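You operate a simulated robot arm through the tools that you are given. There is no shell and no other tool. Be economical: measure what you need, move in short steps, check, and stop when the job is done.

You run a simulated robot arm. Do the job below in one go: nothing can be reset, and whatever is moved stays where it is left.

TASK
Earth-test the white monitor and tag it by the result.
Fine: plug it into the safety analyser, clip the earth lead on its stud, press EARTH; tags are in the tag rack.

It is judged by the outcome, as a careful person would: the job done as asked, and still so three seconds after it is handed in. It fails if anything else is knocked over, pushed out of place, dropped, spilled or broken.

THE ROBOT
A 7-joint arm with a two-finger parallel gripper, fixed in place. Base frame: the origin is at the foot of the arm, x ahead of it, y to its left, z up; the work surface is at about z = 0. Units: cm, degrees, N and s.
With the tool pointing down near the work surface it reaches from about 22 to 58 cm from the base axis. Its first joint turns from -66.0 to 66.0 degrees. Payload 2.5 kg.
The tool frame sits at the grasp point between the pads (the TCP): z along the fingers, y along the line on which they close. The tips reach 2.3 cm beyond it. The gripper opens to 9.4 cm. The fingers are 3.8 cm wide and 1 cm thick; the gripper's body (5.4 by 9.6 cm) begins 3.9 cm behind the TCP.
Orientation is that of the tool frame in the base frame, as a unit quaternion [x, y, z, w]. With the fingers straight down and closing along the base's y, the tool's x points along the base's -x, its y along +y and its z along -z.

THE INTERFACE
- The arm moves only by the tool apply_moves. Its argument "plan" is a list of rows, each an object (a shift or turn left out is 0, a gripper value left out holds the last) with "linear": the shift along the base's x, y, z in cm, a list of three; "angular": the turn, a rotation vector about the base's x, y, z in degrees, a list of three; "claw": the finger opening in cm, from 0 to 9.4. In form: [{"linear": [dx, dy, dz], "angular": [ax, ay, az], "claw": claw}, ...]. A call has 1 to 8 rows; each row shifts and turns the commanded pose from where the row before left it. Rows are played at 5 a second. More than 5 cm and 8.6 degrees between two rows, or a gripper value outside its range, and nothing of the call is played. A pose out of reach is approached as far as the arm can. The call stops where the force on the tool passes 40 N (or 10 N more than at its start, if that is more) or the arm is blocked; 0.2 s more then pass. Each finger travels about 10.8 cm/s and halts on what it meets, pressing with about 33 N; the grip force reading is that of the motor and also rises with nothing between the fingers. The clock runs only during rows and for 0.2 s after the last one: add rows that do not move to give the fingers time. It gives the time, the measured TCP pose, the force on the tool (base axes), the opening and the grip force at its end, in the units of the frame above (readings bear some noise), with the torque about the TCP (base axes, N m) and any sound that the robot's microphone picked up.
- Cameras (640 x 400 px; columns grow to the right, rows downward): "scene" is fixed at [11.13, -40.28, 54.57]; the picture's right is [0.88, -0.47, 0.00], its down [-0.26, -0.49, -0.83] and it looks along [0.39, 0.73, -0.56] (base axes); focal length 267 px, centre (320, 200). "wrist" rides on the gripper at [8.6, 1.6, -7.4] in the tool frame; the picture's right is [-0.18, 0.98, 0.00], its down [-0.58, -0.11, -0.81] and it looks along [-0.79, -0.15, 0.59] (tool axes); focal length 243 px, centre (320, 200). There is no depth. A picture from a camera that has moved, and an enlarged one, comes with that camera's place and axes in the base frame and with its lens.
- snapshot(camera): a new picture of that camera. The clock stands still meanwhile.
- zoom(camera, box): a new picture of the part [left, top, right, bottom] of that camera's present view, enlarged. The clock stands still meanwhile.
- hand_in(): hands the job in; it is judged then, once.

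Go step by step. Nothing tells you positions but the pictures and the camera data: compare them with the known pose of the tool, close in by small moves and look again before you grip or let go. The budget is 120 turns and 64 pictures, counting those below and the enlarged ones. Unless the task says otherwise, let go and move clear before handing in.

The tools are called as name(argument=value, ...) on one line, values as JSON. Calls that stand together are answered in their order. apply_moves: Moves the arm, as the interface text tells. Its arguments: {"type":"object","properties":{"plan":{"type":"array"}},"required":["plan"]} The other tools are called the same way: snapshot (camera) takes a picture; zoom (camera, box) takes an enlarged picture of a part of a camera's view; hand_in () hands the job in.

At the start:

```text
clock: 0.0
position: [30.99, 5.95, 33.51]
tcp_rot: [0.0, 1.0, 0.0, 0.0]
ft_force: [0.4, 0.7, 0.1]
ft_torque: [0.01, -0.01, 0.03]
gripper_width: 9.38
grasp_force: 0.0
```

scene: 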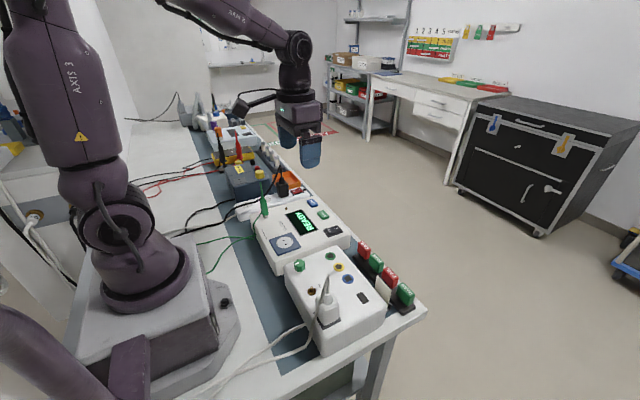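
wrist: 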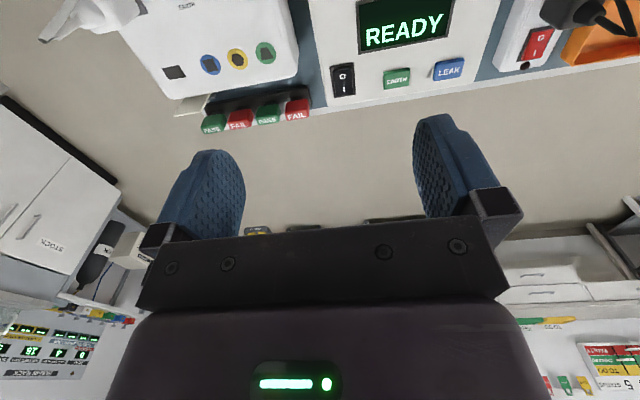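

I see a bench with a white box (the monitor, with a plug), the analyser (READY), a green earth clip, and a tag rack with PASS/FAIL tags. I'll look closer first.

zoom(camera="scene", box=[240, 180, 440, 360])

zoom(camera="scene", box=[180, 90, 340, 230])

zoom(camera="scene", box=[160, 220, 340, 400])

```text
2.22 times, centred on (340, 270) of scene
camera zoom: at [11.13, -40.28, 54.57], right [0.88, -0.47, 0.0], down [-0.26, -0.49, -0.83], along [0.39, 0.73, -0.56], focal length 593 px, centre (276, 44)
```

zoom: 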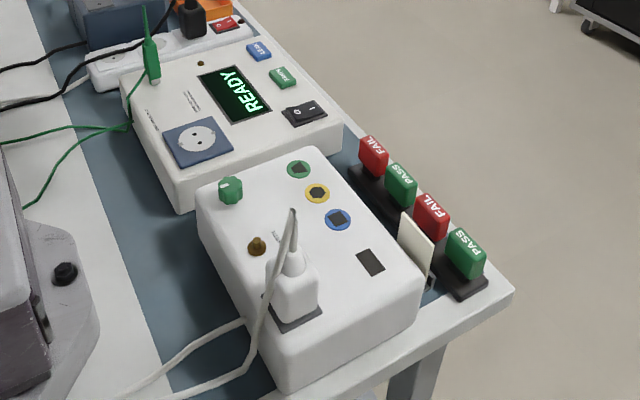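

```text
2.86 times, centred on (260, 160) of scene
camera zoom: at [11.13, -40.28, 54.57], right [0.88, -0.47, 0.0], down [-0.26, -0.49, -0.83], along [0.39, 0.73, -0.56], focal length 762 px, centre (491, 314)
```

zoom: 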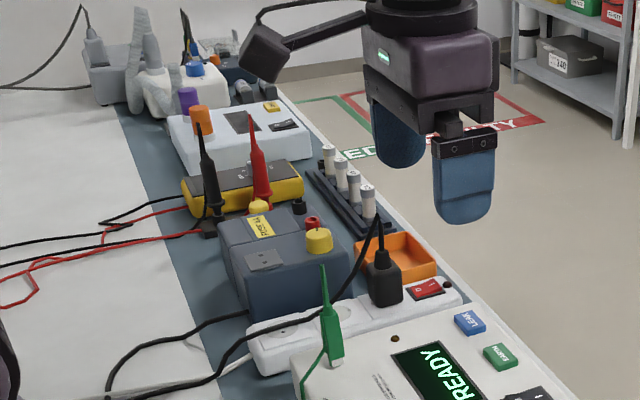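

```text
2.22 times, centred on (250, 310) of scene
camera zoom: at [11.13, -40.28, 54.57], right [0.88, -0.47, 0.0], down [-0.26, -0.49, -0.83], along [0.39, 0.73, -0.56], focal length 593 px, centre (476, -44)
```

zoom: 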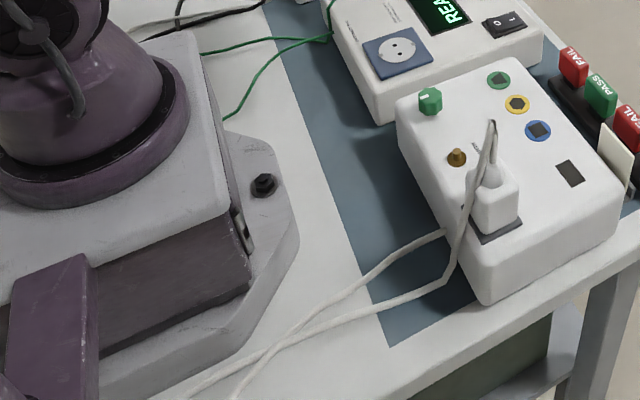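

The near box holds a parked plug, a brass stud and dark sockets; the analyser is next to it. I'll bring the wrist camera over the monitor.

apply_moves(plan=[{"linear": [-1, -3.8, -2.3]}, {"linear": [-1, -3.8, -2.3]}, {"linear": [-1, -3.8, -2.3]}, {"linear": [-1, -3.8, -2.3]}, {"linear": [-1, -3.8, -2.3]}])

snapshot(camera="wrist")

snapshot(camera="scene")

```text
clock: 1.2
position: [25.94, -13.23, 21.88]
tcp_rot: [0.0, 1.0, 0.001, 0.001]
ft_force: [-0.1, -0.2, 0.1]
ft_torque: [0.02, 0.01, 0.0]
gripper_width: 9.39
grasp_force: 0.0
```

```text
58 pictures are left
camera wrist: at [17.32, -11.69, 29.38], right [0.18, 0.98, 0.0], down [0.58, -0.11, 0.81], along [0.79, -0.15, -0.59], focal length 243 px, centre (320, 200)
```

wrist: 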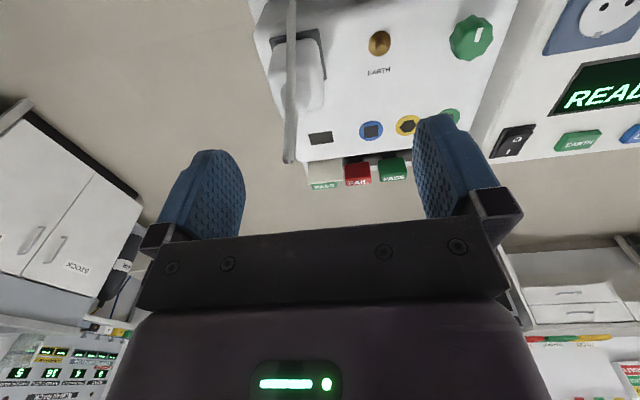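

```text
57 pictures are left
```

scene: 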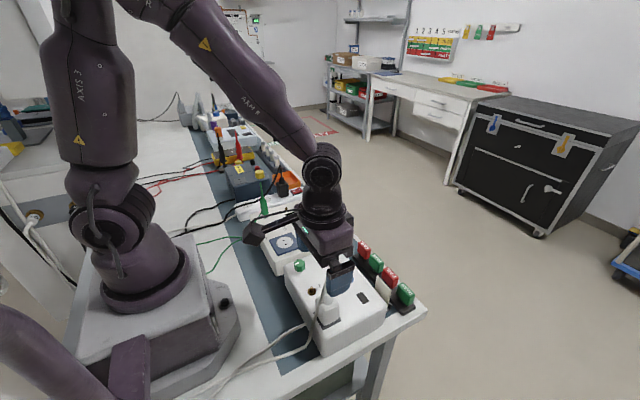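

The stud (labelled EARTH) is near [26, -8.6, 8.5]. I'll tilt the tool so that the camera looks down on the plug and socket.

apply_moves(plan=[{"linear": [0.5, 0.4, 1], "angular": [0, 8, 0]}, {"linear": [0.5, 0.4, 1], "angular": [0, 8, 0]}, {"linear": [0.5, 0.4, 1], "angular": [0, 8, 0]}, {"linear": [0, 0, 0]}])

snapshot(camera="wrist")

```text
clock: 2.2
position: [27.6, -11.91, 25.11]
tcp_rot: [0.0, 0.978, 0.0, -0.209]
ft_force: [0.4, 0.3, 0.1]
ft_torque: [0.02, -0.03, 0.03]
gripper_width: 9.41
grasp_force: 0.0
```

```text
56 pictures are left
camera wrist: at [22.68, -10.33, 35.39], right [0.17, 0.98, -0.08], down [0.86, -0.11, 0.5], along [0.48, -0.15, -0.86], focal length 243 px, centre (320, 200)
```

wrist: 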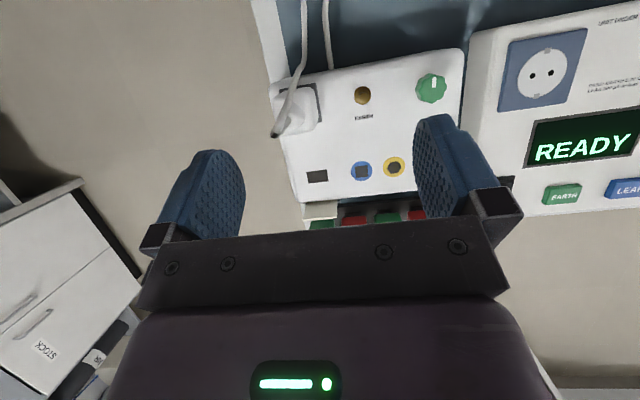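

zoom(camera="wrist", box=[250, 40, 450, 180])

zoom(camera="wrist", box=[460, 0, 640, 130])

```text
2.86 times, centred on (350, 110) of wrist
camera zoom: at [22.68, -10.33, 35.39], right [0.17, 0.98, -0.08], down [0.86, -0.11, 0.5], along [0.48, -0.15, -0.86], focal length 693 px, centre (234, 457)
```

zoom: 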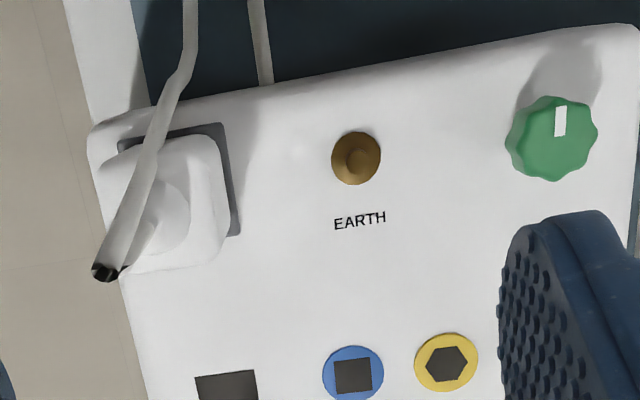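

```text
3.08 times, centred on (550, 65) of wrist
camera zoom: at [22.68, -10.33, 35.39], right [0.17, 0.98, -0.08], down [0.86, -0.11, 0.5], along [0.48, -0.15, -0.86], focal length 746 px, centre (-388, 615)
```

zoom: 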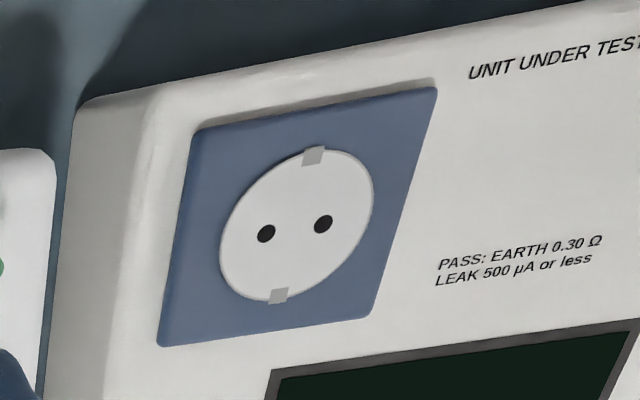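

Devices are axis-aligned: plug at about [26.2, -15.2], socket at about [27.4, 9.8], pins axis along y. The plug's cord rises to about z=20, so I'll grip tilted with the palm on the +x side. Zooming on the rack and clip first.

zoom(camera="scene", box=[345, 230, 425, 330])

zoom(camera="wrist", box=[280, 150, 440, 250])

zoom(camera="scene", box=[235, 160, 305, 240])

```text
4.00 times, centred on (385, 280) of scene
camera zoom: at [11.13, -40.28, 54.57], right [0.88, -0.47, 0.0], down [-0.26, -0.49, -0.83], along [0.39, 0.73, -0.56], focal length 1067 px, centre (60, -120)
```

zoom: 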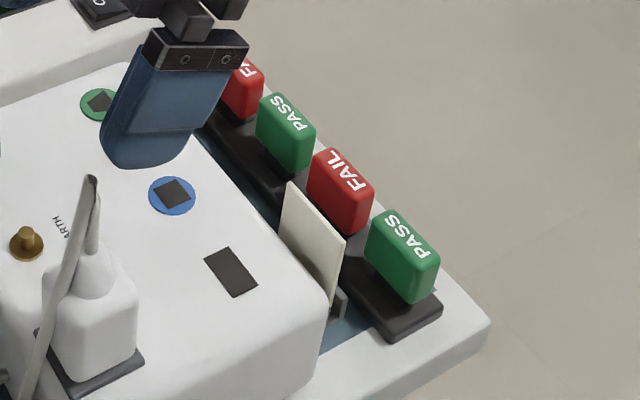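

```text
4.00 times, centred on (360, 200) of wrist
camera zoom: at [22.68, -10.33, 35.39], right [0.17, 0.98, -0.08], down [0.86, -0.11, 0.5], along [0.48, -0.15, -0.86], focal length 970 px, centre (160, 200)
```

zoom: 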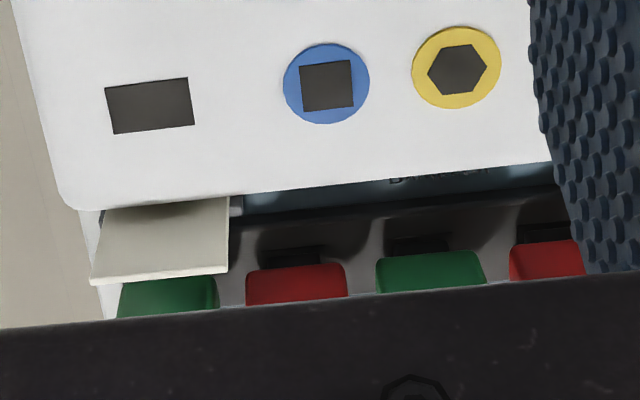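

```text
5.00 times, centred on (270, 200) of scene
camera zoom: at [11.13, -40.28, 54.57], right [0.88, -0.47, 0.0], down [-0.26, -0.49, -0.83], along [0.39, 0.73, -0.56], focal length 1334 px, centre (570, 200)
```

zoom: 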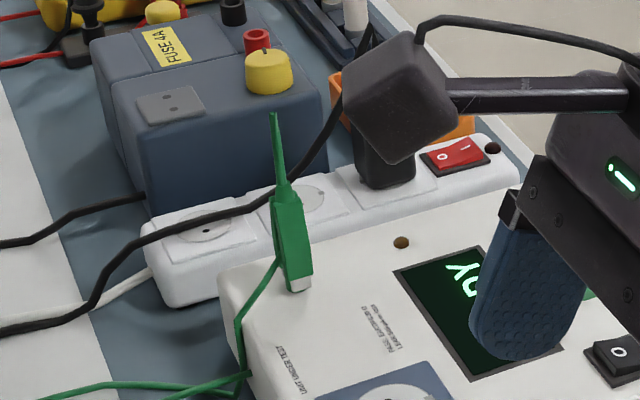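

Now tilting further to about 64° above the plug and looking.

apply_moves(plan=[{"linear": [0.5, -0.65, 0], "angular": [0, 8, 0], "claw": 6.4}, {"linear": [0.5, -0.65, 0], "angular": [0, 8, 0]}, {"linear": [0.5, -0.65, 0], "angular": [0, 8, 0]}, {"linear": [0.5, -0.65, 0], "angular": [0, 8, 0]}, {"linear": [0, -0.65, 0], "angular": [0, 8, 0]}, {}])

snapshot(camera="wrist")

snapshot(camera="scene")

```text
clock: 3.6
position: [29.41, -15.13, 25.16]
tcp_rot: [-0.001, 0.848, -0.001, -0.531]
ft_force: [-0.3, -0.6, 0.2]
ft_torque: [-0.02, 0.01, 0.0]
gripper_width: 6.43
grasp_force: 0.1
```

```text
50 pictures are left
camera wrist: at [32.36, -13.56, 36.16], right [0.08, 0.98, -0.17], down [0.98, -0.11, -0.17], along [-0.19, -0.15, -0.97], focal length 243 px, centre (320, 200)
```

wrist: 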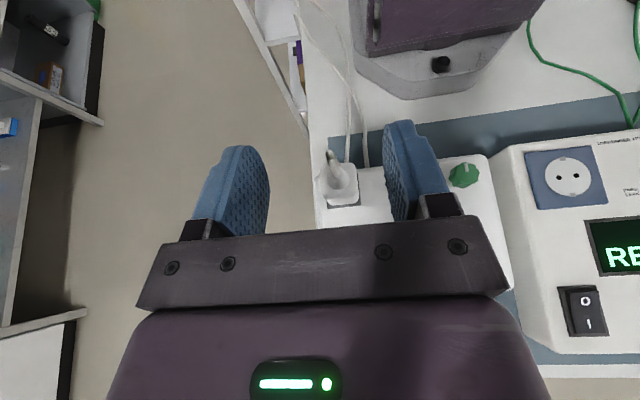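

```text
49 pictures are left
```

scene: 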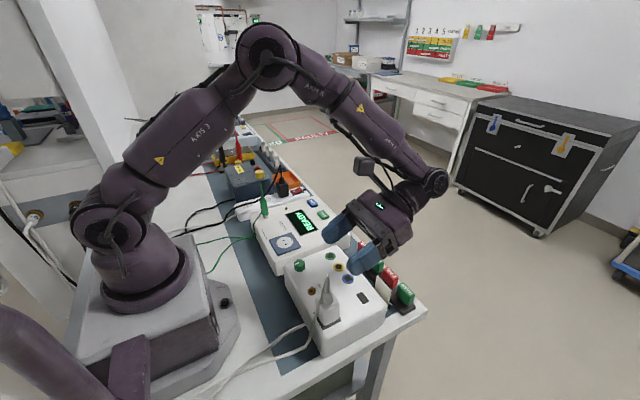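

zoom(camera="wrist", box=[300, 130, 400, 220])

zoom(camera="scene", box=[295, 260, 355, 340])

```text
4.44 times, centred on (350, 175) of wrist
camera zoom: at [32.36, -13.56, 36.16], right [0.08, 0.98, -0.17], down [0.98, -0.11, -0.17], along [-0.19, -0.15, -0.97], focal length 1078 px, centre (187, 311)
```

zoom: 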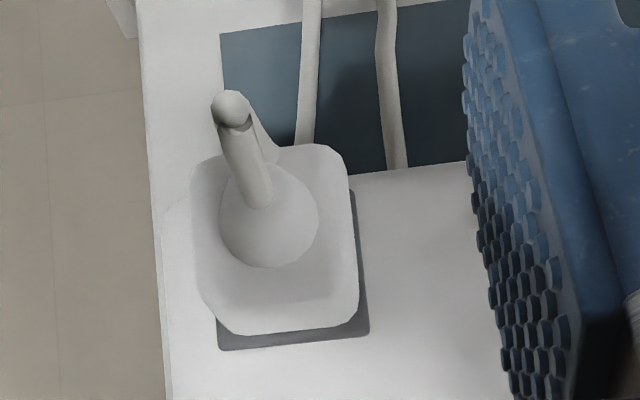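

```text
5.00 times, centred on (325, 300) of scene
camera zoom: at [11.13, -40.28, 54.57], right [0.88, -0.47, 0.0], down [-0.26, -0.49, -0.83], along [0.39, 0.73, -0.56], focal length 1334 px, centre (295, -300)
```

zoom: 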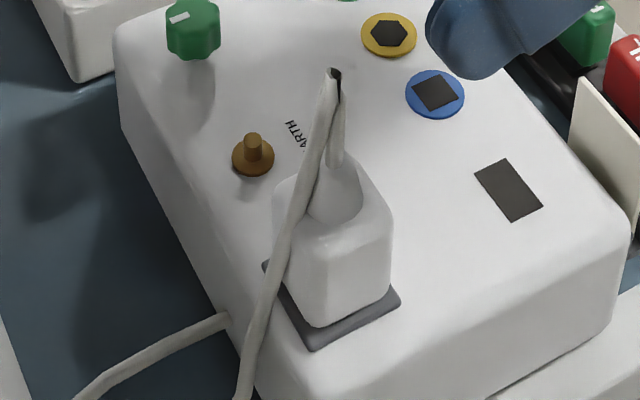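

apply_moves(plan=[{"linear": [1.5, 0, -4.5]}, {"linear": [0.7, 0, -4.5]}, {"linear": [0, 0, -4.8]}, {"linear": [0, 0, 0]}, {"linear": [-2, 0, 0]}, {"linear": [-2, 0, 0]}, {}])

snapshot(camera="wrist")

zoom(camera="scene", box=[285, 240, 405, 340])

```text
clock: 5.2
position: [27.74, -15.2, 11.16]
tcp_rot: [0.001, 0.848, 0.0, -0.53]
ft_force: [0.4, 0.0, -1.0]
ft_torque: [0.01, 0.0, -0.03]
gripper_width: 6.4
grasp_force: 0.0
```

```text
46 pictures are left
camera wrist: at [30.61, -13.53, 22.23], right [0.08, 0.98, -0.17], down [0.98, -0.11, -0.17], along [-0.18, -0.15, -0.97], focal length 243 px, centre (320, 200)
```

wrist: 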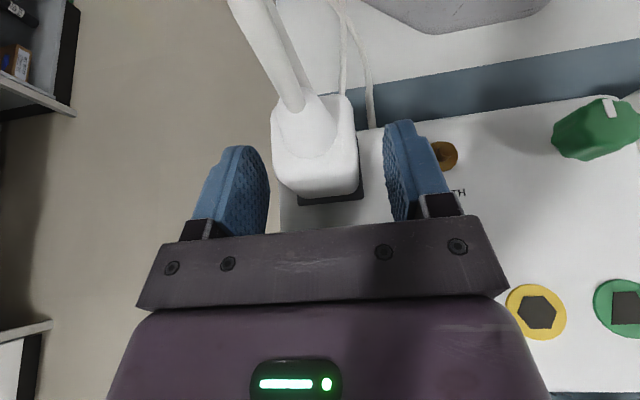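

```text
4.00 times, centred on (345, 290) of scene
camera zoom: at [11.13, -40.28, 54.57], right [0.88, -0.47, 0.0], down [-0.26, -0.49, -0.83], along [0.39, 0.73, -0.56], focal length 1067 px, centre (220, -160)
```

zoom: 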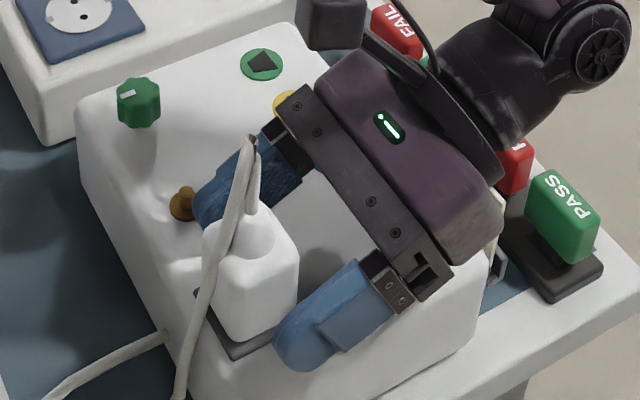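

apply_moves(plan=[{"linear": [-1.2, 0, -0.3]}, {"claw": 2.5}, {"claw": 2.5}, {}])

zoom(camera="scene", box=[285, 240, 405, 340])

```text
clock: 6.2
position: [26.46, -15.09, 10.78]
tcp_rot: [0.0, 0.848, 0.002, -0.53]
ft_force: [0.2, 7.7, 3.1]
ft_torque: [0.55, -0.19, 0.21]
gripper_width: 3.98
grasp_force: 32.3
```

```text
4.00 times, centred on (345, 290) of scene
camera zoom: at [11.13, -40.28, 54.57], right [0.88, -0.47, 0.0], down [-0.26, -0.49, -0.83], along [0.39, 0.73, -0.56], focal length 1067 px, centre (220, -160)
```

zoom: 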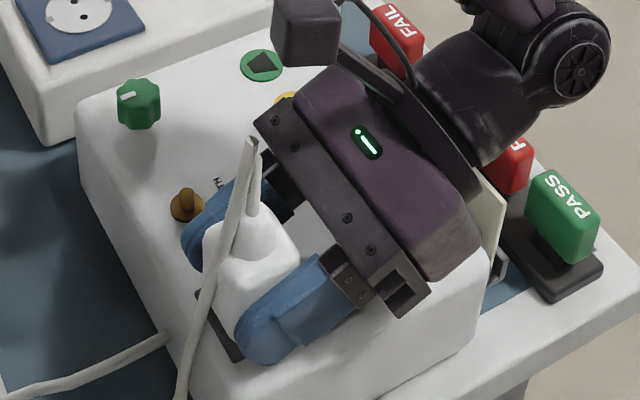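

Gripped (4.0 cm wide). Lifting straight up gently.

apply_moves(plan=[{"linear": [0, 0.1, 0.5]}, {"linear": [0, 0, 1]}, {"linear": [0, 0, 1]}, {"linear": [0, 0, 2]}])

zoom(camera="scene", box=[245, 210, 405, 330])

```text
clock: 7.2
position: [26.51, -15.14, 15.46]
tcp_rot: [-0.001, 0.848, 0.0, -0.53]
ft_force: [-0.7, -0.2, -14.8]
ft_torque: [-0.92, 0.68, -0.01]
gripper_width: 3.94
grasp_force: 33.1
```

```text
3.33 times, centred on (325, 270) of scene
camera zoom: at [11.13, -40.28, 54.57], right [0.88, -0.47, 0.0], down [-0.26, -0.49, -0.83], along [0.39, 0.73, -0.56], focal length 889 px, centre (303, -33)
```

zoom: 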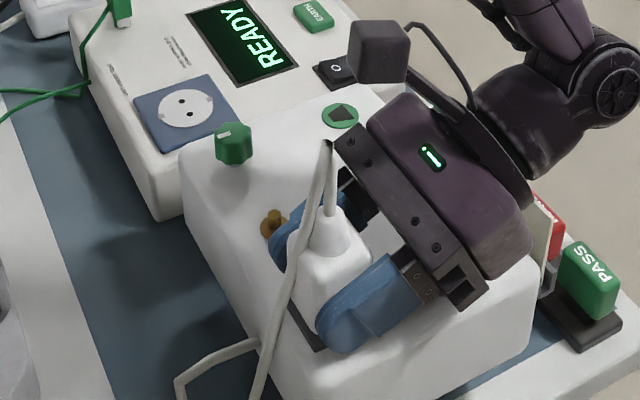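

apply_moves(plan=[{}, {}])

snapshot(camera="scene")

snapshot(camera="wrist")

```text
clock: 7.8
position: [26.44, -15.05, 15.59]
tcp_rot: [-0.001, 0.848, -0.001, -0.53]
ft_force: [-0.2, -0.7, -15.8]
ft_torque: [-0.92, 0.64, 0.0]
gripper_width: 3.99
grasp_force: 33.1
```

```text
42 pictures are left
```

scene: 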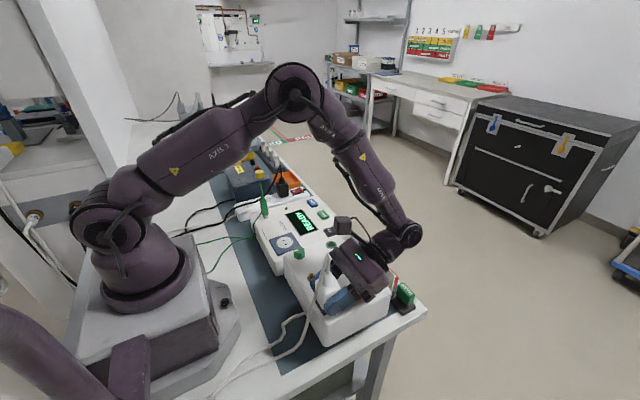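

```text
41 pictures are left
camera wrist: at [29.36, -13.54, 26.56], right [0.08, 0.98, -0.17], down [0.98, -0.11, -0.17], along [-0.18, -0.15, -0.97], focal length 243 px, centre (320, 200)
```

wrist: 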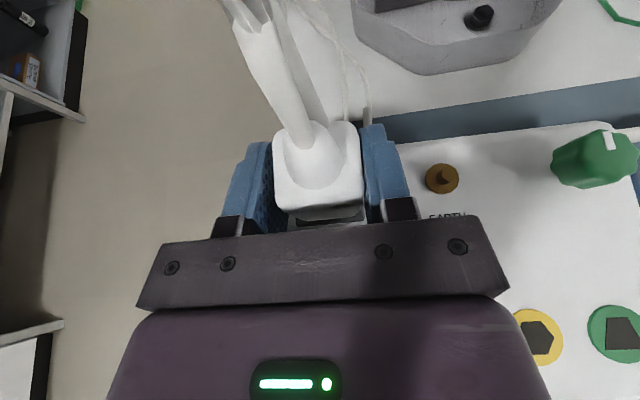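

The monitor itself came up with the plug: I likely gripped the dock plate's edge (4.0 cm wide). I'll lower back exactly as I came.

apply_moves(plan=[{"linear": [0, 0, -1]}, {"linear": [0, 0, -1]}, {"linear": [0, 0, -1]}, {"linear": [0, 0, -0.7]}, {"linear": [0, 0, -0.4]}, {}])

zoom(camera="scene", box=[245, 220, 425, 360])

```text
clock: 9.2
position: [26.64, -15.03, 11.46]
tcp_rot: [-0.001, 0.848, 0.0, -0.53]
ft_force: [-3.4, -4.9, -3.7]
ft_torque: [0.4, -0.36, -0.08]
gripper_width: 3.97
grasp_force: 33.0
```

```text
2.86 times, centred on (335, 290) of scene
camera zoom: at [11.13, -40.28, 54.57], right [0.88, -0.47, 0.0], down [-0.26, -0.49, -0.83], along [0.39, 0.73, -0.56], focal length 762 px, centre (277, -57)
```

zoom: 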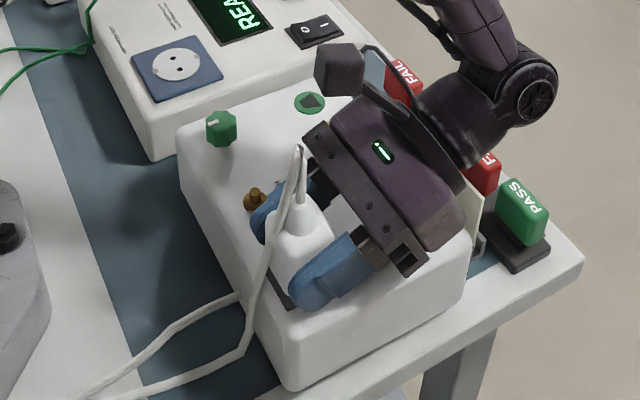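

apply_moves(plan=[{"linear": [0, 0, -0.2]}, {"linear": [0, 0, -0.2]}, {}])

```text
clock: 10.0
position: [26.52, -14.99, 11.06]
tcp_rot: [-0.002, 0.848, -0.001, -0.53]
ft_force: [-3.0, -4.4, -0.9]
ft_torque: [0.43, -0.01, 0.13]
gripper_width: 3.98
grasp_force: 32.8
```

apply_moves(plan=[{"claw": 4.4}, {"claw": 5}, {"claw": 6}, {}])

zoom(camera="scene", box=[245, 220, 425, 360])

snapshot(camera="wrist")

```text
clock: 11.0
position: [26.47, -15.14, 11.06]
tcp_rot: [0.0, 0.848, 0.0, -0.53]
ft_force: [0.2, 0.0, 0.7]
ft_torque: [0.01, -0.01, 0.04]
gripper_width: 6.02
grasp_force: 0.0
```

```text
2.86 times, centred on (335, 290) of scene
camera zoom: at [11.13, -40.28, 54.57], right [0.88, -0.47, 0.0], down [-0.26, -0.49, -0.83], along [0.39, 0.73, -0.56], focal length 762 px, centre (277, -57)
```

zoom: 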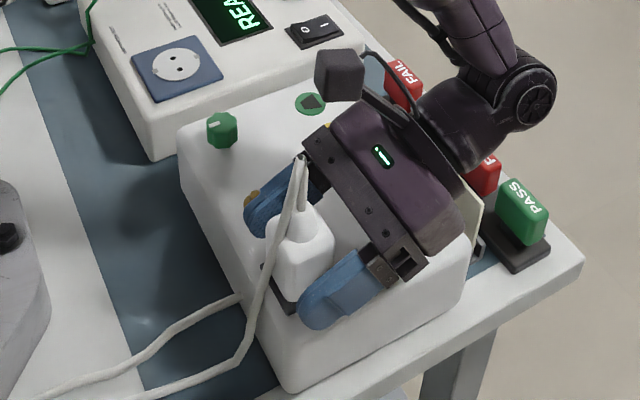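

```text
38 pictures are left
camera wrist: at [29.46, -13.52, 22.04], right [0.08, 0.98, -0.17], down [0.98, -0.11, -0.17], along [-0.18, -0.15, -0.97], focal length 243 px, centre (320, 200)
```

wrist: 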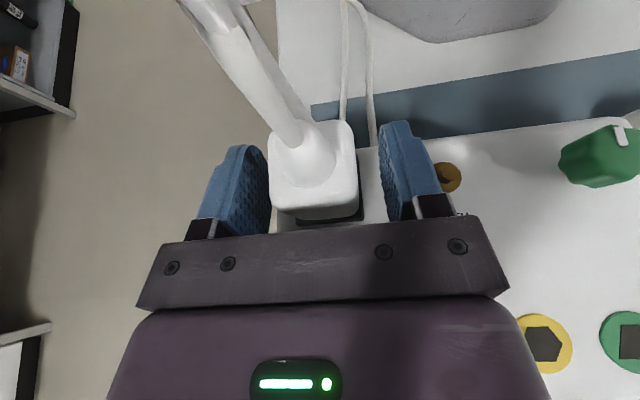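

The monitor is back in place. I'll regrip about 1.1 cm higher, on the plug body only.

apply_moves(plan=[{"linear": [0, -0.15, 1.1]}, {"claw": 4}, {"claw": 3}, {"claw": 2.5}, {}])

```text
clock: 12.2
position: [26.51, -15.26, 12.08]
tcp_rot: [-0.001, 0.848, 0.0, -0.53]
ft_force: [-1.6, 7.5, 4.6]
ft_torque: [0.18, 0.05, -0.13]
gripper_width: 3.56
grasp_force: 32.7
```

Width 3.56 now, the plug body alone. Lifting in small steps.

apply_moves(plan=[{"linear": [0, 0.1, 0.2]}, {"linear": [0, 0, 0.3]}, {"linear": [0, 0, 0.3]}, {}])

```text
clock: 13.2
position: [26.58, -15.23, 12.87]
tcp_rot: [0.0, 0.848, 0.0, -0.53]
ft_force: [0.8, 0.0, -1.7]
ft_torque: [-0.04, 0.0, 0.02]
gripper_width: 3.55
grasp_force: 33.4
```

apply_moves(plan=[{"linear": [0, 0, 1.5]}, {"linear": [0, 0, 2]}, {"linear": [0, 0, 2]}, {}])

zoom(camera="scene", box=[245, 200, 425, 360])

```text
clock: 14.2
position: [26.35, -15.12, 18.42]
tcp_rot: [0.0, 0.848, 0.0, -0.53]
ft_force: [-0.1, -0.1, -1.5]
ft_torque: [0.0, 0.02, -0.01]
gripper_width: 3.56
grasp_force: 32.8
```

```text
2.50 times, centred on (335, 280) of scene
camera zoom: at [11.13, -40.28, 54.57], right [0.88, -0.47, 0.0], down [-0.26, -0.49, -0.83], along [0.39, 0.73, -0.56], focal length 667 px, centre (282, 0)
```

zoom: 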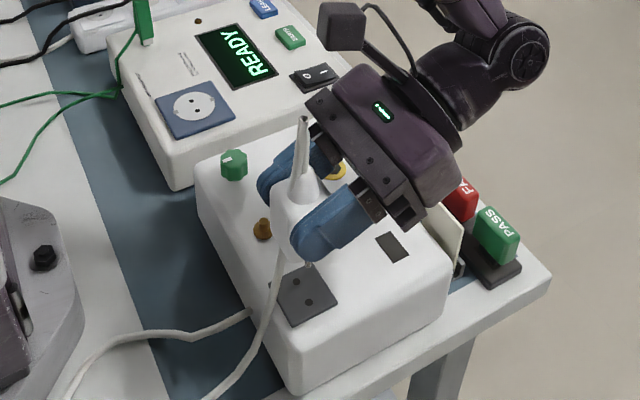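

Plug is free with pins along y (dock holes lie along y). Checking the analyser socket's hole direction.

zoom(camera="scene", box=[265, 215, 315, 265])

snapshot(camera="wrist")

```text
8.00 times, centred on (290, 240) of scene
camera zoom: at [11.13, -40.28, 54.57], right [0.88, -0.47, 0.0], down [-0.26, -0.49, -0.83], along [0.39, 0.73, -0.56], focal length 2134 px, centre (560, -120)
```

zoom: 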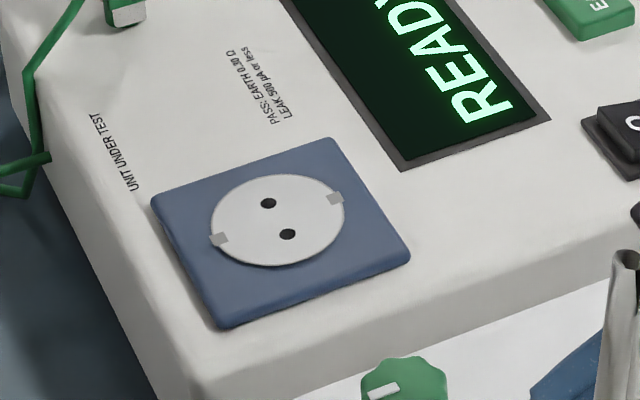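

```text
35 pictures are left
camera wrist: at [29.28, -13.66, 29.57], right [0.08, 0.98, -0.17], down [0.98, -0.11, -0.17], along [-0.18, -0.15, -0.97], focal length 243 px, centre (320, 200)
```

wrist: 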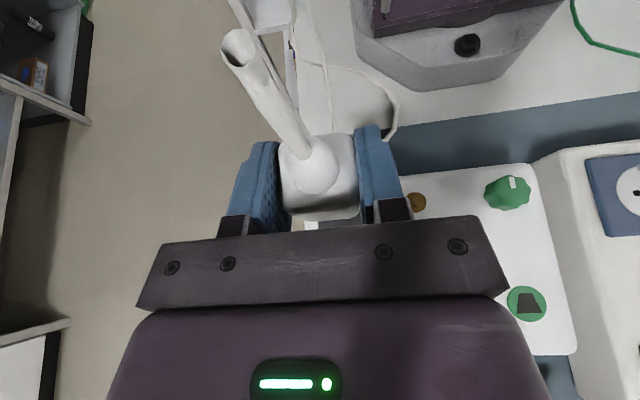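

Socket holes are along y as well, centre about [27.2, 8.8–9.3]. Moving the plug over it.

apply_moves(plan=[{"linear": [0.15, 4.8, 0.2]}, {"linear": [0.15, 4.8, 0.2]}, {"linear": [0.15, 4.8, 0]}, {"linear": [0.15, 4.8, 0]}, {"linear": [0.15, 4.8, 0]}, {}])

snapshot(camera="wrist")

zoom(camera="scene", box=[235, 160, 395, 280])

```text
clock: 15.6
position: [27.16, 9.07, 18.54]
tcp_rot: [-0.001, 0.848, 0.0, -0.53]
ft_force: [-0.4, -0.3, -1.3]
ft_torque: [0.01, 0.02, 0.0]
gripper_width: 3.56
grasp_force: 32.9
```

```text
34 pictures are left
camera wrist: at [30.16, 10.44, 29.54], right [0.08, 0.98, -0.17], down [0.98, -0.11, -0.17], along [-0.18, -0.15, -0.97], focal length 243 px, centre (320, 200)
```

wrist: 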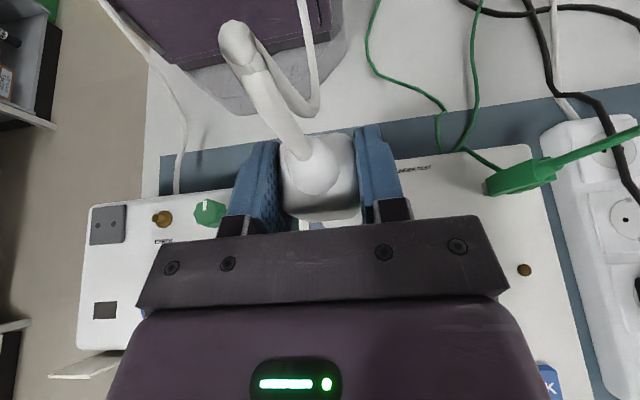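

```text
3.33 times, centred on (315, 220) of scene
camera zoom: at [11.13, -40.28, 54.57], right [0.88, -0.47, 0.0], down [-0.26, -0.49, -0.83], along [0.39, 0.73, -0.56], focal length 889 px, centre (337, 133)
```

zoom: 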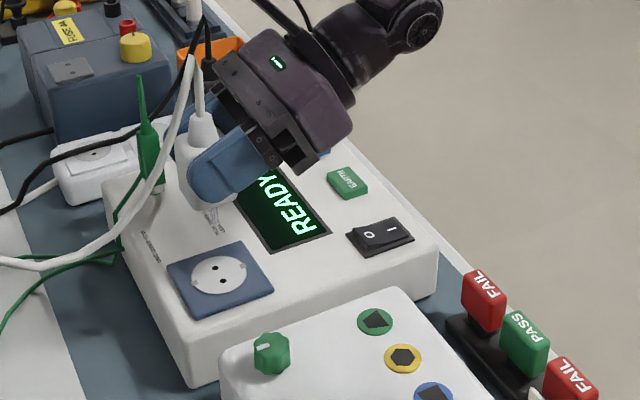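

apply_moves(plan=[{"linear": [0, 0, -2.2]}, {"linear": [0, 0, -2.1]}, {}])

zoom(camera="scene", box=[260, 205, 320, 255])

```text
clock: 16.4
position: [27.12, 8.98, 14.37]
tcp_rot: [0.0, 0.848, 0.0, -0.53]
ft_force: [0.0, 0.2, -0.8]
ft_torque: [0.01, -0.01, 0.01]
gripper_width: 3.54
grasp_force: 33.1
```

```text
8.00 times, centred on (290, 230) of scene
camera zoom: at [11.13, -40.28, 54.57], right [0.88, -0.47, 0.0], down [-0.26, -0.49, -0.83], along [0.39, 0.73, -0.56], focal length 2134 px, centre (560, -40)
```

zoom: 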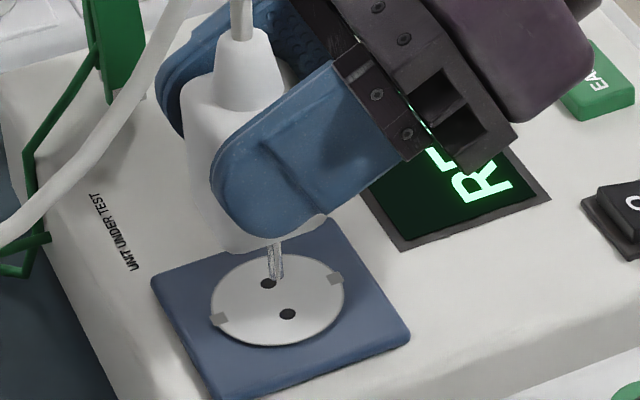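

Pin tips are about 1.7 cm above the face; shift x by +0.3 and lower a bit more.

apply_moves(plan=[{"linear": [0.3, 0, -0.5]}, {"linear": [0, 0, -0.6]}, {}])

zoom(camera="scene", box=[275, 220, 305, 245])

```text
clock: 17.2
position: [27.52, 8.89, 13.44]
tcp_rot: [0.0, 0.848, 0.001, -0.53]
ft_force: [0.0, -0.5, -1.1]
ft_torque: [0.0, 0.0, -0.01]
gripper_width: 3.55
grasp_force: 32.8
```

```text
16.00 times, centred on (290, 232) of scene
camera zoom: at [11.13, -40.28, 54.57], right [0.88, -0.47, 0.0], down [-0.26, -0.49, -0.83], along [0.39, 0.73, -0.56], focal length 4268 px, centre (800, -320)
```

zoom: 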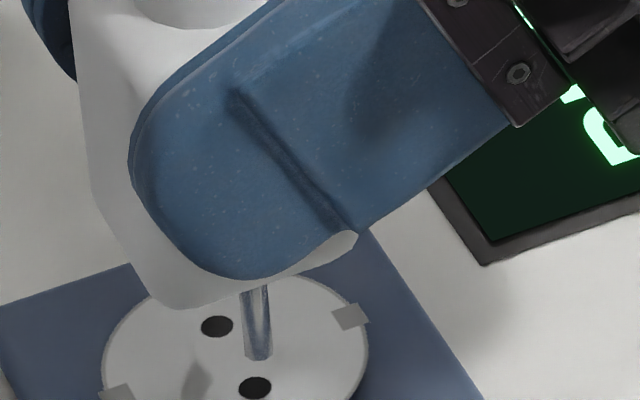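

apply_moves(plan=[{"linear": [-0.1, 0, -0.4]}, {"linear": [0, 0, -0.3]}, {}])

zoom(camera="scene", box=[275, 220, 305, 245])

```text
clock: 18.0
position: [27.41, 8.95, 12.51]
tcp_rot: [-0.001, 0.848, 0.0, -0.53]
ft_force: [-0.3, 0.4, 0.5]
ft_torque: [-0.01, -0.02, 0.03]
gripper_width: 3.54
grasp_force: 33.5
```

```text
16.00 times, centred on (290, 232) of scene
camera zoom: at [11.13, -40.28, 54.57], right [0.88, -0.47, 0.0], down [-0.26, -0.49, -0.83], along [0.39, 0.73, -0.56], focal length 4268 px, centre (800, -320)
```

zoom: 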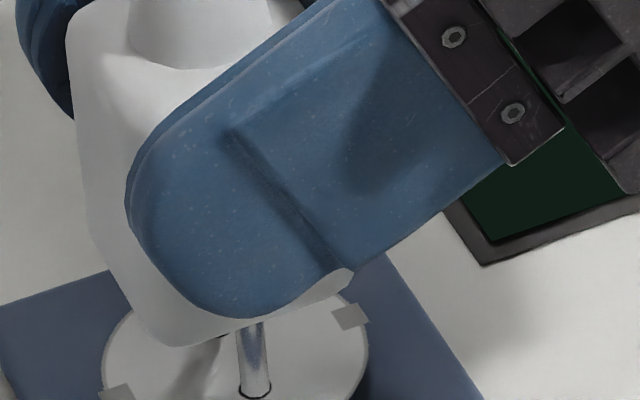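

apply_moves(plan=[{"linear": [0, 0, -0.3]}, {"linear": [0, 0, -0.3]}, {}])

```text
clock: 18.8
position: [27.49, 9.01, 12.11]
tcp_rot: [0.0, 0.848, 0.001, -0.53]
ft_force: [0.0, 0.3, -0.4]
ft_torque: [-0.01, 0.05, 0.02]
gripper_width: 3.53
grasp_force: 33.5
```

No resistance and the tips are below the face: pins are in. Pushing on until seated.

apply_moves(plan=[{"linear": [0, 0, -0.4]}, {"linear": [0, 0, -0.4]}, {"linear": [0, 0, -0.3]}, {}])

zoom(camera="scene", box=[260, 195, 330, 255])

```text
clock: 19.8
position: [27.34, 8.8, 11.0]
tcp_rot: [0.0, 0.848, 0.001, -0.53]
ft_force: [0.0, -0.7, 0.5]
ft_torque: [-0.02, 0.03, 0.0]
gripper_width: 3.56
grasp_force: 32.3
```

```text
6.67 times, centred on (295, 225) of scene
camera zoom: at [11.13, -40.28, 54.57], right [0.88, -0.47, 0.0], down [-0.26, -0.49, -0.83], along [0.39, 0.73, -0.56], focal length 1778 px, centre (487, 33)
```

zoom: 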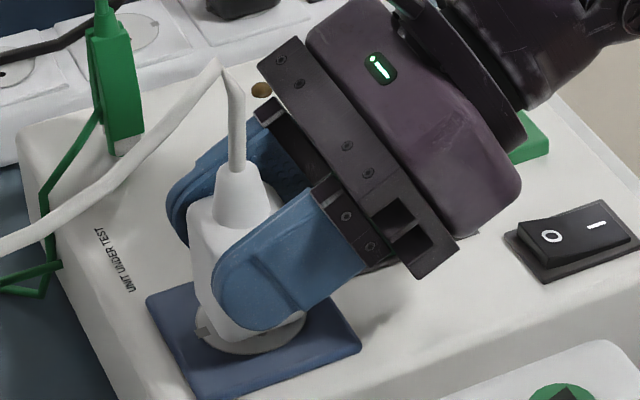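

apply_moves(plan=[{"linear": [0, 0, -0.2]}, {"linear": [0, 0, -0.2]}, {}])

```text
clock: 20.6
position: [27.47, 8.79, 10.55]
tcp_rot: [-0.001, 0.848, -0.001, -0.53]
ft_force: [0.4, 1.2, -0.9]
ft_torque: [0.0, 0.03, -0.01]
gripper_width: 3.55
grasp_force: 33.1
```

apply_moves(plan=[{"linear": [0, 0, -0.15]}, {"linear": [0, 0, -0.15]}, {"linear": [0, 0, -0.15]}, {}])

zoom(camera="scene", box=[260, 195, 330, 255])

```text
clock: 21.6
position: [27.43, 8.98, 10.27]
tcp_rot: [-0.001, 0.847, 0.001, -0.531]
ft_force: [4.5, 8.5, 30.9]
ft_torque: [-0.01, 0.02, -0.1]
gripper_width: 3.58
grasp_force: 32.7
```

```text
6.67 times, centred on (295, 225) of scene
camera zoom: at [11.12, -40.28, 54.57], right [0.88, -0.47, 0.0], down [-0.26, -0.49, -0.83], along [0.39, 0.73, -0.56], focal length 1778 px, centre (487, 33)
```

zoom: 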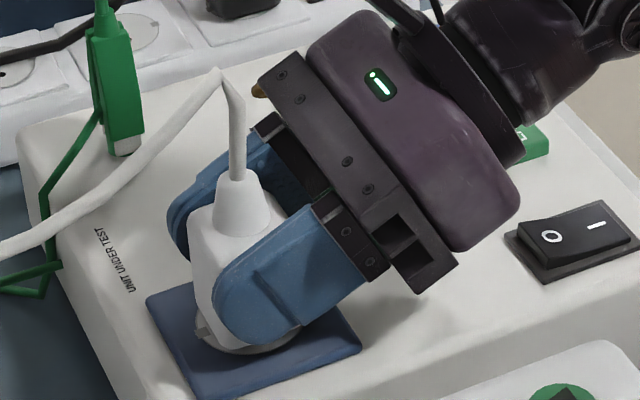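

Seated (31 N). Relieve, open, and back off along the tool axis.

apply_moves(plan=[{"linear": [0, 0, 0.25]}, {"claw": 4.6}, {"claw": 6}, {}, {"linear": [2, 0, 1]}, {"linear": [3, 0, 1.6]}, {"linear": [1.5, 0, 4]}, {"linear": [0, 0, 4]}])

snapshot(camera="scene")

snapshot(camera="wrist")

```text
clock: 23.4
position: [33.81, 9.05, 21.17]
tcp_rot: [0.0, 0.848, 0.0, -0.53]
ft_force: [-0.3, -0.1, 0.0]
ft_torque: [0.02, 0.0, 0.02]
gripper_width: 6.01
grasp_force: 0.1
```

```text
27 pictures are left
```

scene: 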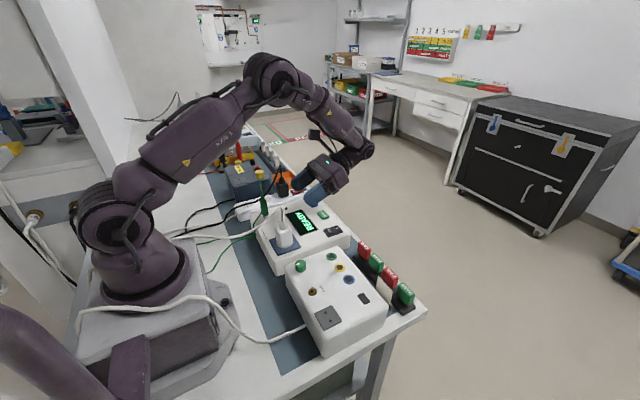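

```text
26 pictures are left
camera wrist: at [36.8, 10.61, 32.17], right [0.08, 0.98, -0.17], down [0.98, -0.11, -0.17], along [-0.18, -0.15, -0.97], focal length 243 px, centre (320, 200)
```

wrist: 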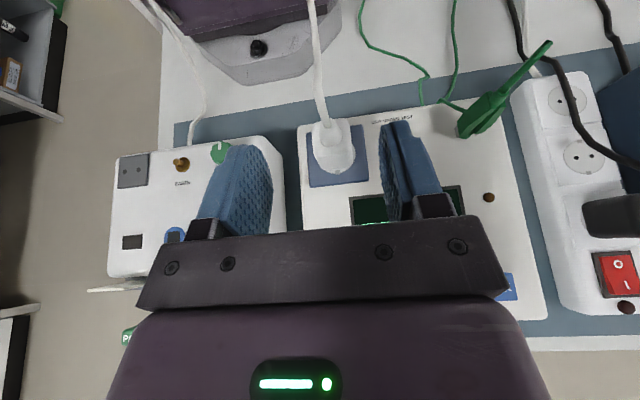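

Plug is in the analyser. Next the green clip, upright at about [26.5, 22], z 7–18. Moving nearby to look.

apply_moves(plan=[{"linear": [0, 4.3, 0]}, {"linear": [0, 4.3, 0]}, {"linear": [-0.5, 4.3, -2]}, {}])

snapshot(camera="wrist")

zoom(camera="scene", box=[235, 160, 305, 230])

```text
clock: 24.4
position: [33.15, 22.04, 19.06]
tcp_rot: [-0.001, 0.848, -0.001, -0.53]
ft_force: [0.4, -0.3, 0.4]
ft_torque: [0.0, 0.01, -0.02]
gripper_width: 6.01
grasp_force: 0.1
```

```text
25 pictures are left
camera wrist: at [36.12, 23.5, 30.15], right [0.08, 0.98, -0.17], down [0.98, -0.11, -0.17], along [-0.18, -0.15, -0.97], focal length 243 px, centre (320, 200)
```

wrist: 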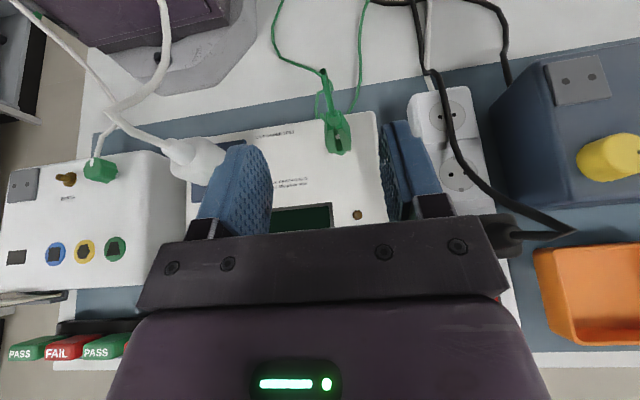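

```text
5.71 times, centred on (270, 195) of scene
camera zoom: at [11.13, -40.28, 54.57], right [0.88, -0.47, 0.0], down [-0.26, -0.49, -0.83], along [0.39, 0.73, -0.56], focal length 1524 px, centre (606, 229)
```

zoom: 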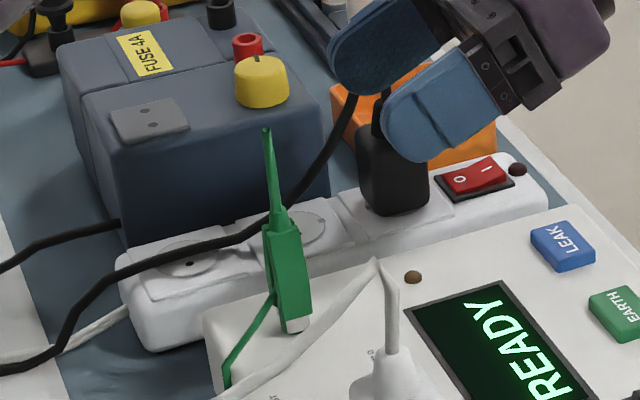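

apply_moves(plan=[{"linear": [-1, 0.15, -3]}, {"linear": [-1.5, 0, -2.5]}, {"linear": [-1.8, 0, -2.1]}, {}, {"linear": [-1.0, 0, -0.4]}, {}])

snapshot(camera="wrist")

zoom(camera="scene", box=[235, 160, 325, 230])

```text
clock: 25.8
position: [27.99, 22.08, 11.12]
tcp_rot: [-0.001, 0.848, 0.0, -0.53]
ft_force: [-0.2, 0.0, 0.1]
ft_torque: [-0.01, 0.0, -0.02]
gripper_width: 6.01
grasp_force: 0.0
```

```text
23 pictures are left
camera wrist: at [30.97, 23.62, 22.11], right [0.08, 0.98, -0.17], down [0.98, -0.11, -0.17], along [-0.18, -0.15, -0.97], focal length 243 px, centre (320, 200)
```

wrist: 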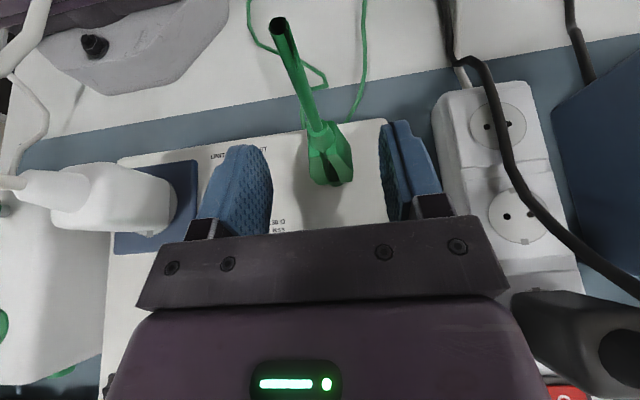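

```text
5.71 times, centred on (280, 195) of scene
camera zoom: at [11.13, -40.28, 54.57], right [0.88, -0.47, 0.0], down [-0.26, -0.49, -0.83], along [0.39, 0.73, -0.56], focal length 1524 px, centre (549, 229)
```

zoom: 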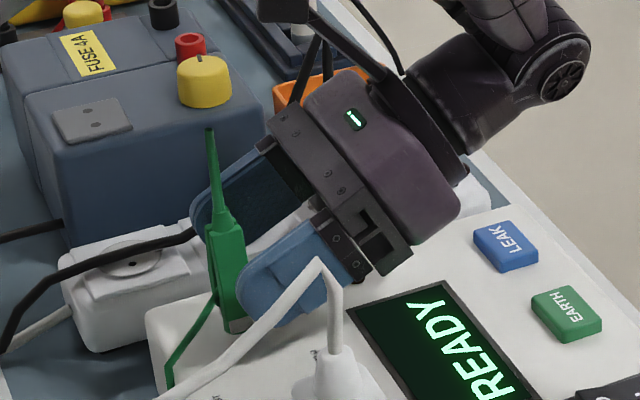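

apply_moves(plan=[{"linear": [-0.6, 0.25, -0.1]}, {"linear": [-0.6, 0, -0.1]}, {"claw": 3.5}, {"claw": 2}, {"claw": 0.8}, {}, {}])

snapshot(camera="wrist")

```text
clock: 27.4
position: [26.9, 22.17, 10.85]
tcp_rot: [-0.001, 0.848, -0.001, -0.53]
ft_force: [-0.7, 0.4, 0.2]
ft_torque: [0.0, -0.01, 0.02]
gripper_width: 2.09
grasp_force: 33.2
```

```text
21 pictures are left
camera wrist: at [29.84, 23.75, 21.84], right [0.08, 0.98, -0.17], down [0.98, -0.11, -0.17], along [-0.18, -0.15, -0.97], focal length 243 px, centre (320, 200)
```

wrist: 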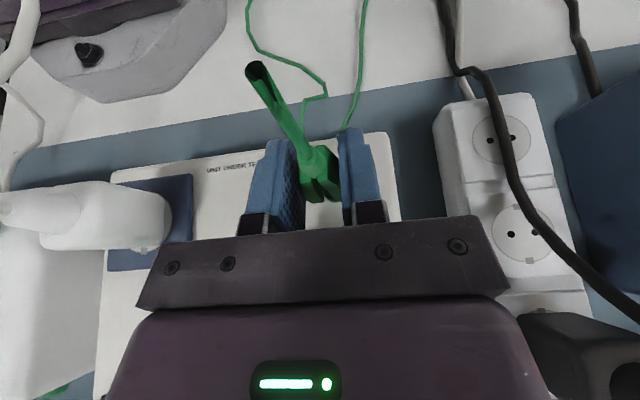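

apply_moves(plan=[{"linear": [0, 0, 0.3]}, {"linear": [0, 0, 0.4]}, {}])

```text
clock: 28.2
position: [26.79, 22.28, 11.53]
tcp_rot: [0.0, 0.848, 0.001, -0.531]
ft_force: [0.1, 0.2, -0.8]
ft_torque: [-0.02, 0.0, 0.02]
gripper_width: 2.07
grasp_force: 32.6
```

Clip is free. Raise it well above the plug's cord before crossing toward the monitor.

apply_moves(plan=[{"linear": [0, 0, 4.5]}, {"linear": [-0.3, 0, 4.5]}, {"linear": [-0.5, 0, 4.3]}, {}])

snapshot(camera="scene")

```text
clock: 29.2
position: [26.58, 22.31, 24.56]
tcp_rot: [0.0, 0.848, 0.0, -0.531]
ft_force: [0.0, 0.3, -0.3]
ft_torque: [0.0, -0.03, 0.02]
gripper_width: 2.11
grasp_force: 32.9
```

```text
20 pictures are left
```

scene: 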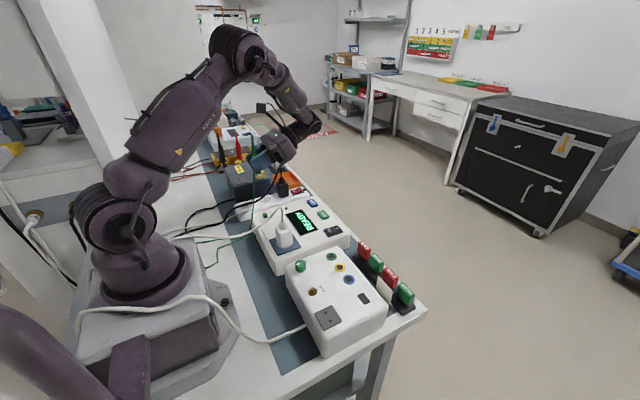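

apply_moves(plan=[{"linear": [0, -4.4, 0]}, {"linear": [0, -4.4, 0]}, {"linear": [0, -4.4, 0]}, {"linear": [0, -4.4, 0]}, {"linear": [0, -4.4, 0]}, {"linear": [0, -4.4, 0]}, {"linear": [0, -4.4, -2]}, {}])

apply_moves(plan=[{"linear": [0, -0.2, -4]}, {"linear": [0, 0, -3]}, {}])

zoom(camera="scene", box=[270, 220, 370, 310])

snapshot(camera="wrist")

```text
clock: 31.0
position: [26.05, -8.55, 22.67]
tcp_rot: [0.0, 0.848, 0.001, -0.53]
ft_force: [-0.5, -0.5, -0.4]
ft_torque: [-0.01, -0.01, 0.0]
gripper_width: 2.1
grasp_force: 32.5
```

```text
clock: 31.8
position: [26.21, -8.82, 15.76]
tcp_rot: [-0.001, 0.849, 0.0, -0.529]
ft_force: [-0.8, 0.5, 0.0]
ft_torque: [0.04, 0.03, 0.01]
gripper_width: 2.08
grasp_force: 32.8
```

```text
4.44 times, centred on (320, 265) of scene
camera zoom: at [11.13, -40.28, 54.57], right [0.88, -0.47, 0.0], down [-0.26, -0.49, -0.83], along [0.39, 0.73, -0.56], focal length 1185 px, centre (320, -89)
```

zoom: 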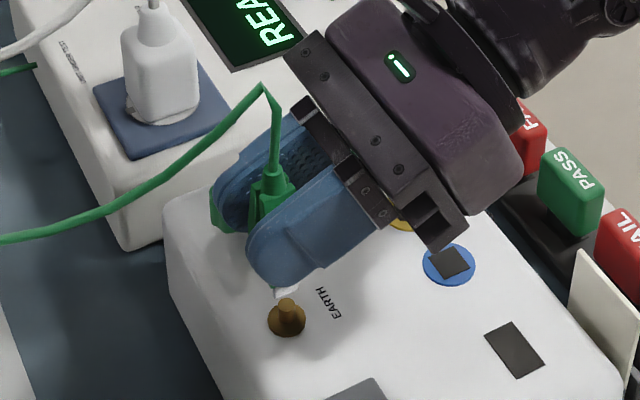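

```text
18 pictures are left
camera wrist: at [29.08, -7.27, 26.76], right [0.08, 0.98, -0.17], down [0.98, -0.11, -0.17], along [-0.18, -0.15, -0.97], focal length 243 px, centre (320, 200)
```

wrist: 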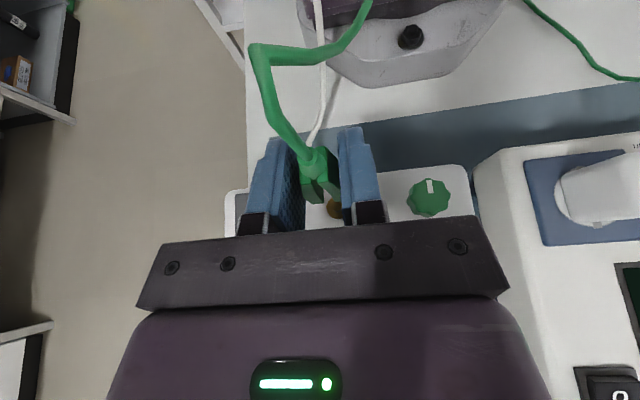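

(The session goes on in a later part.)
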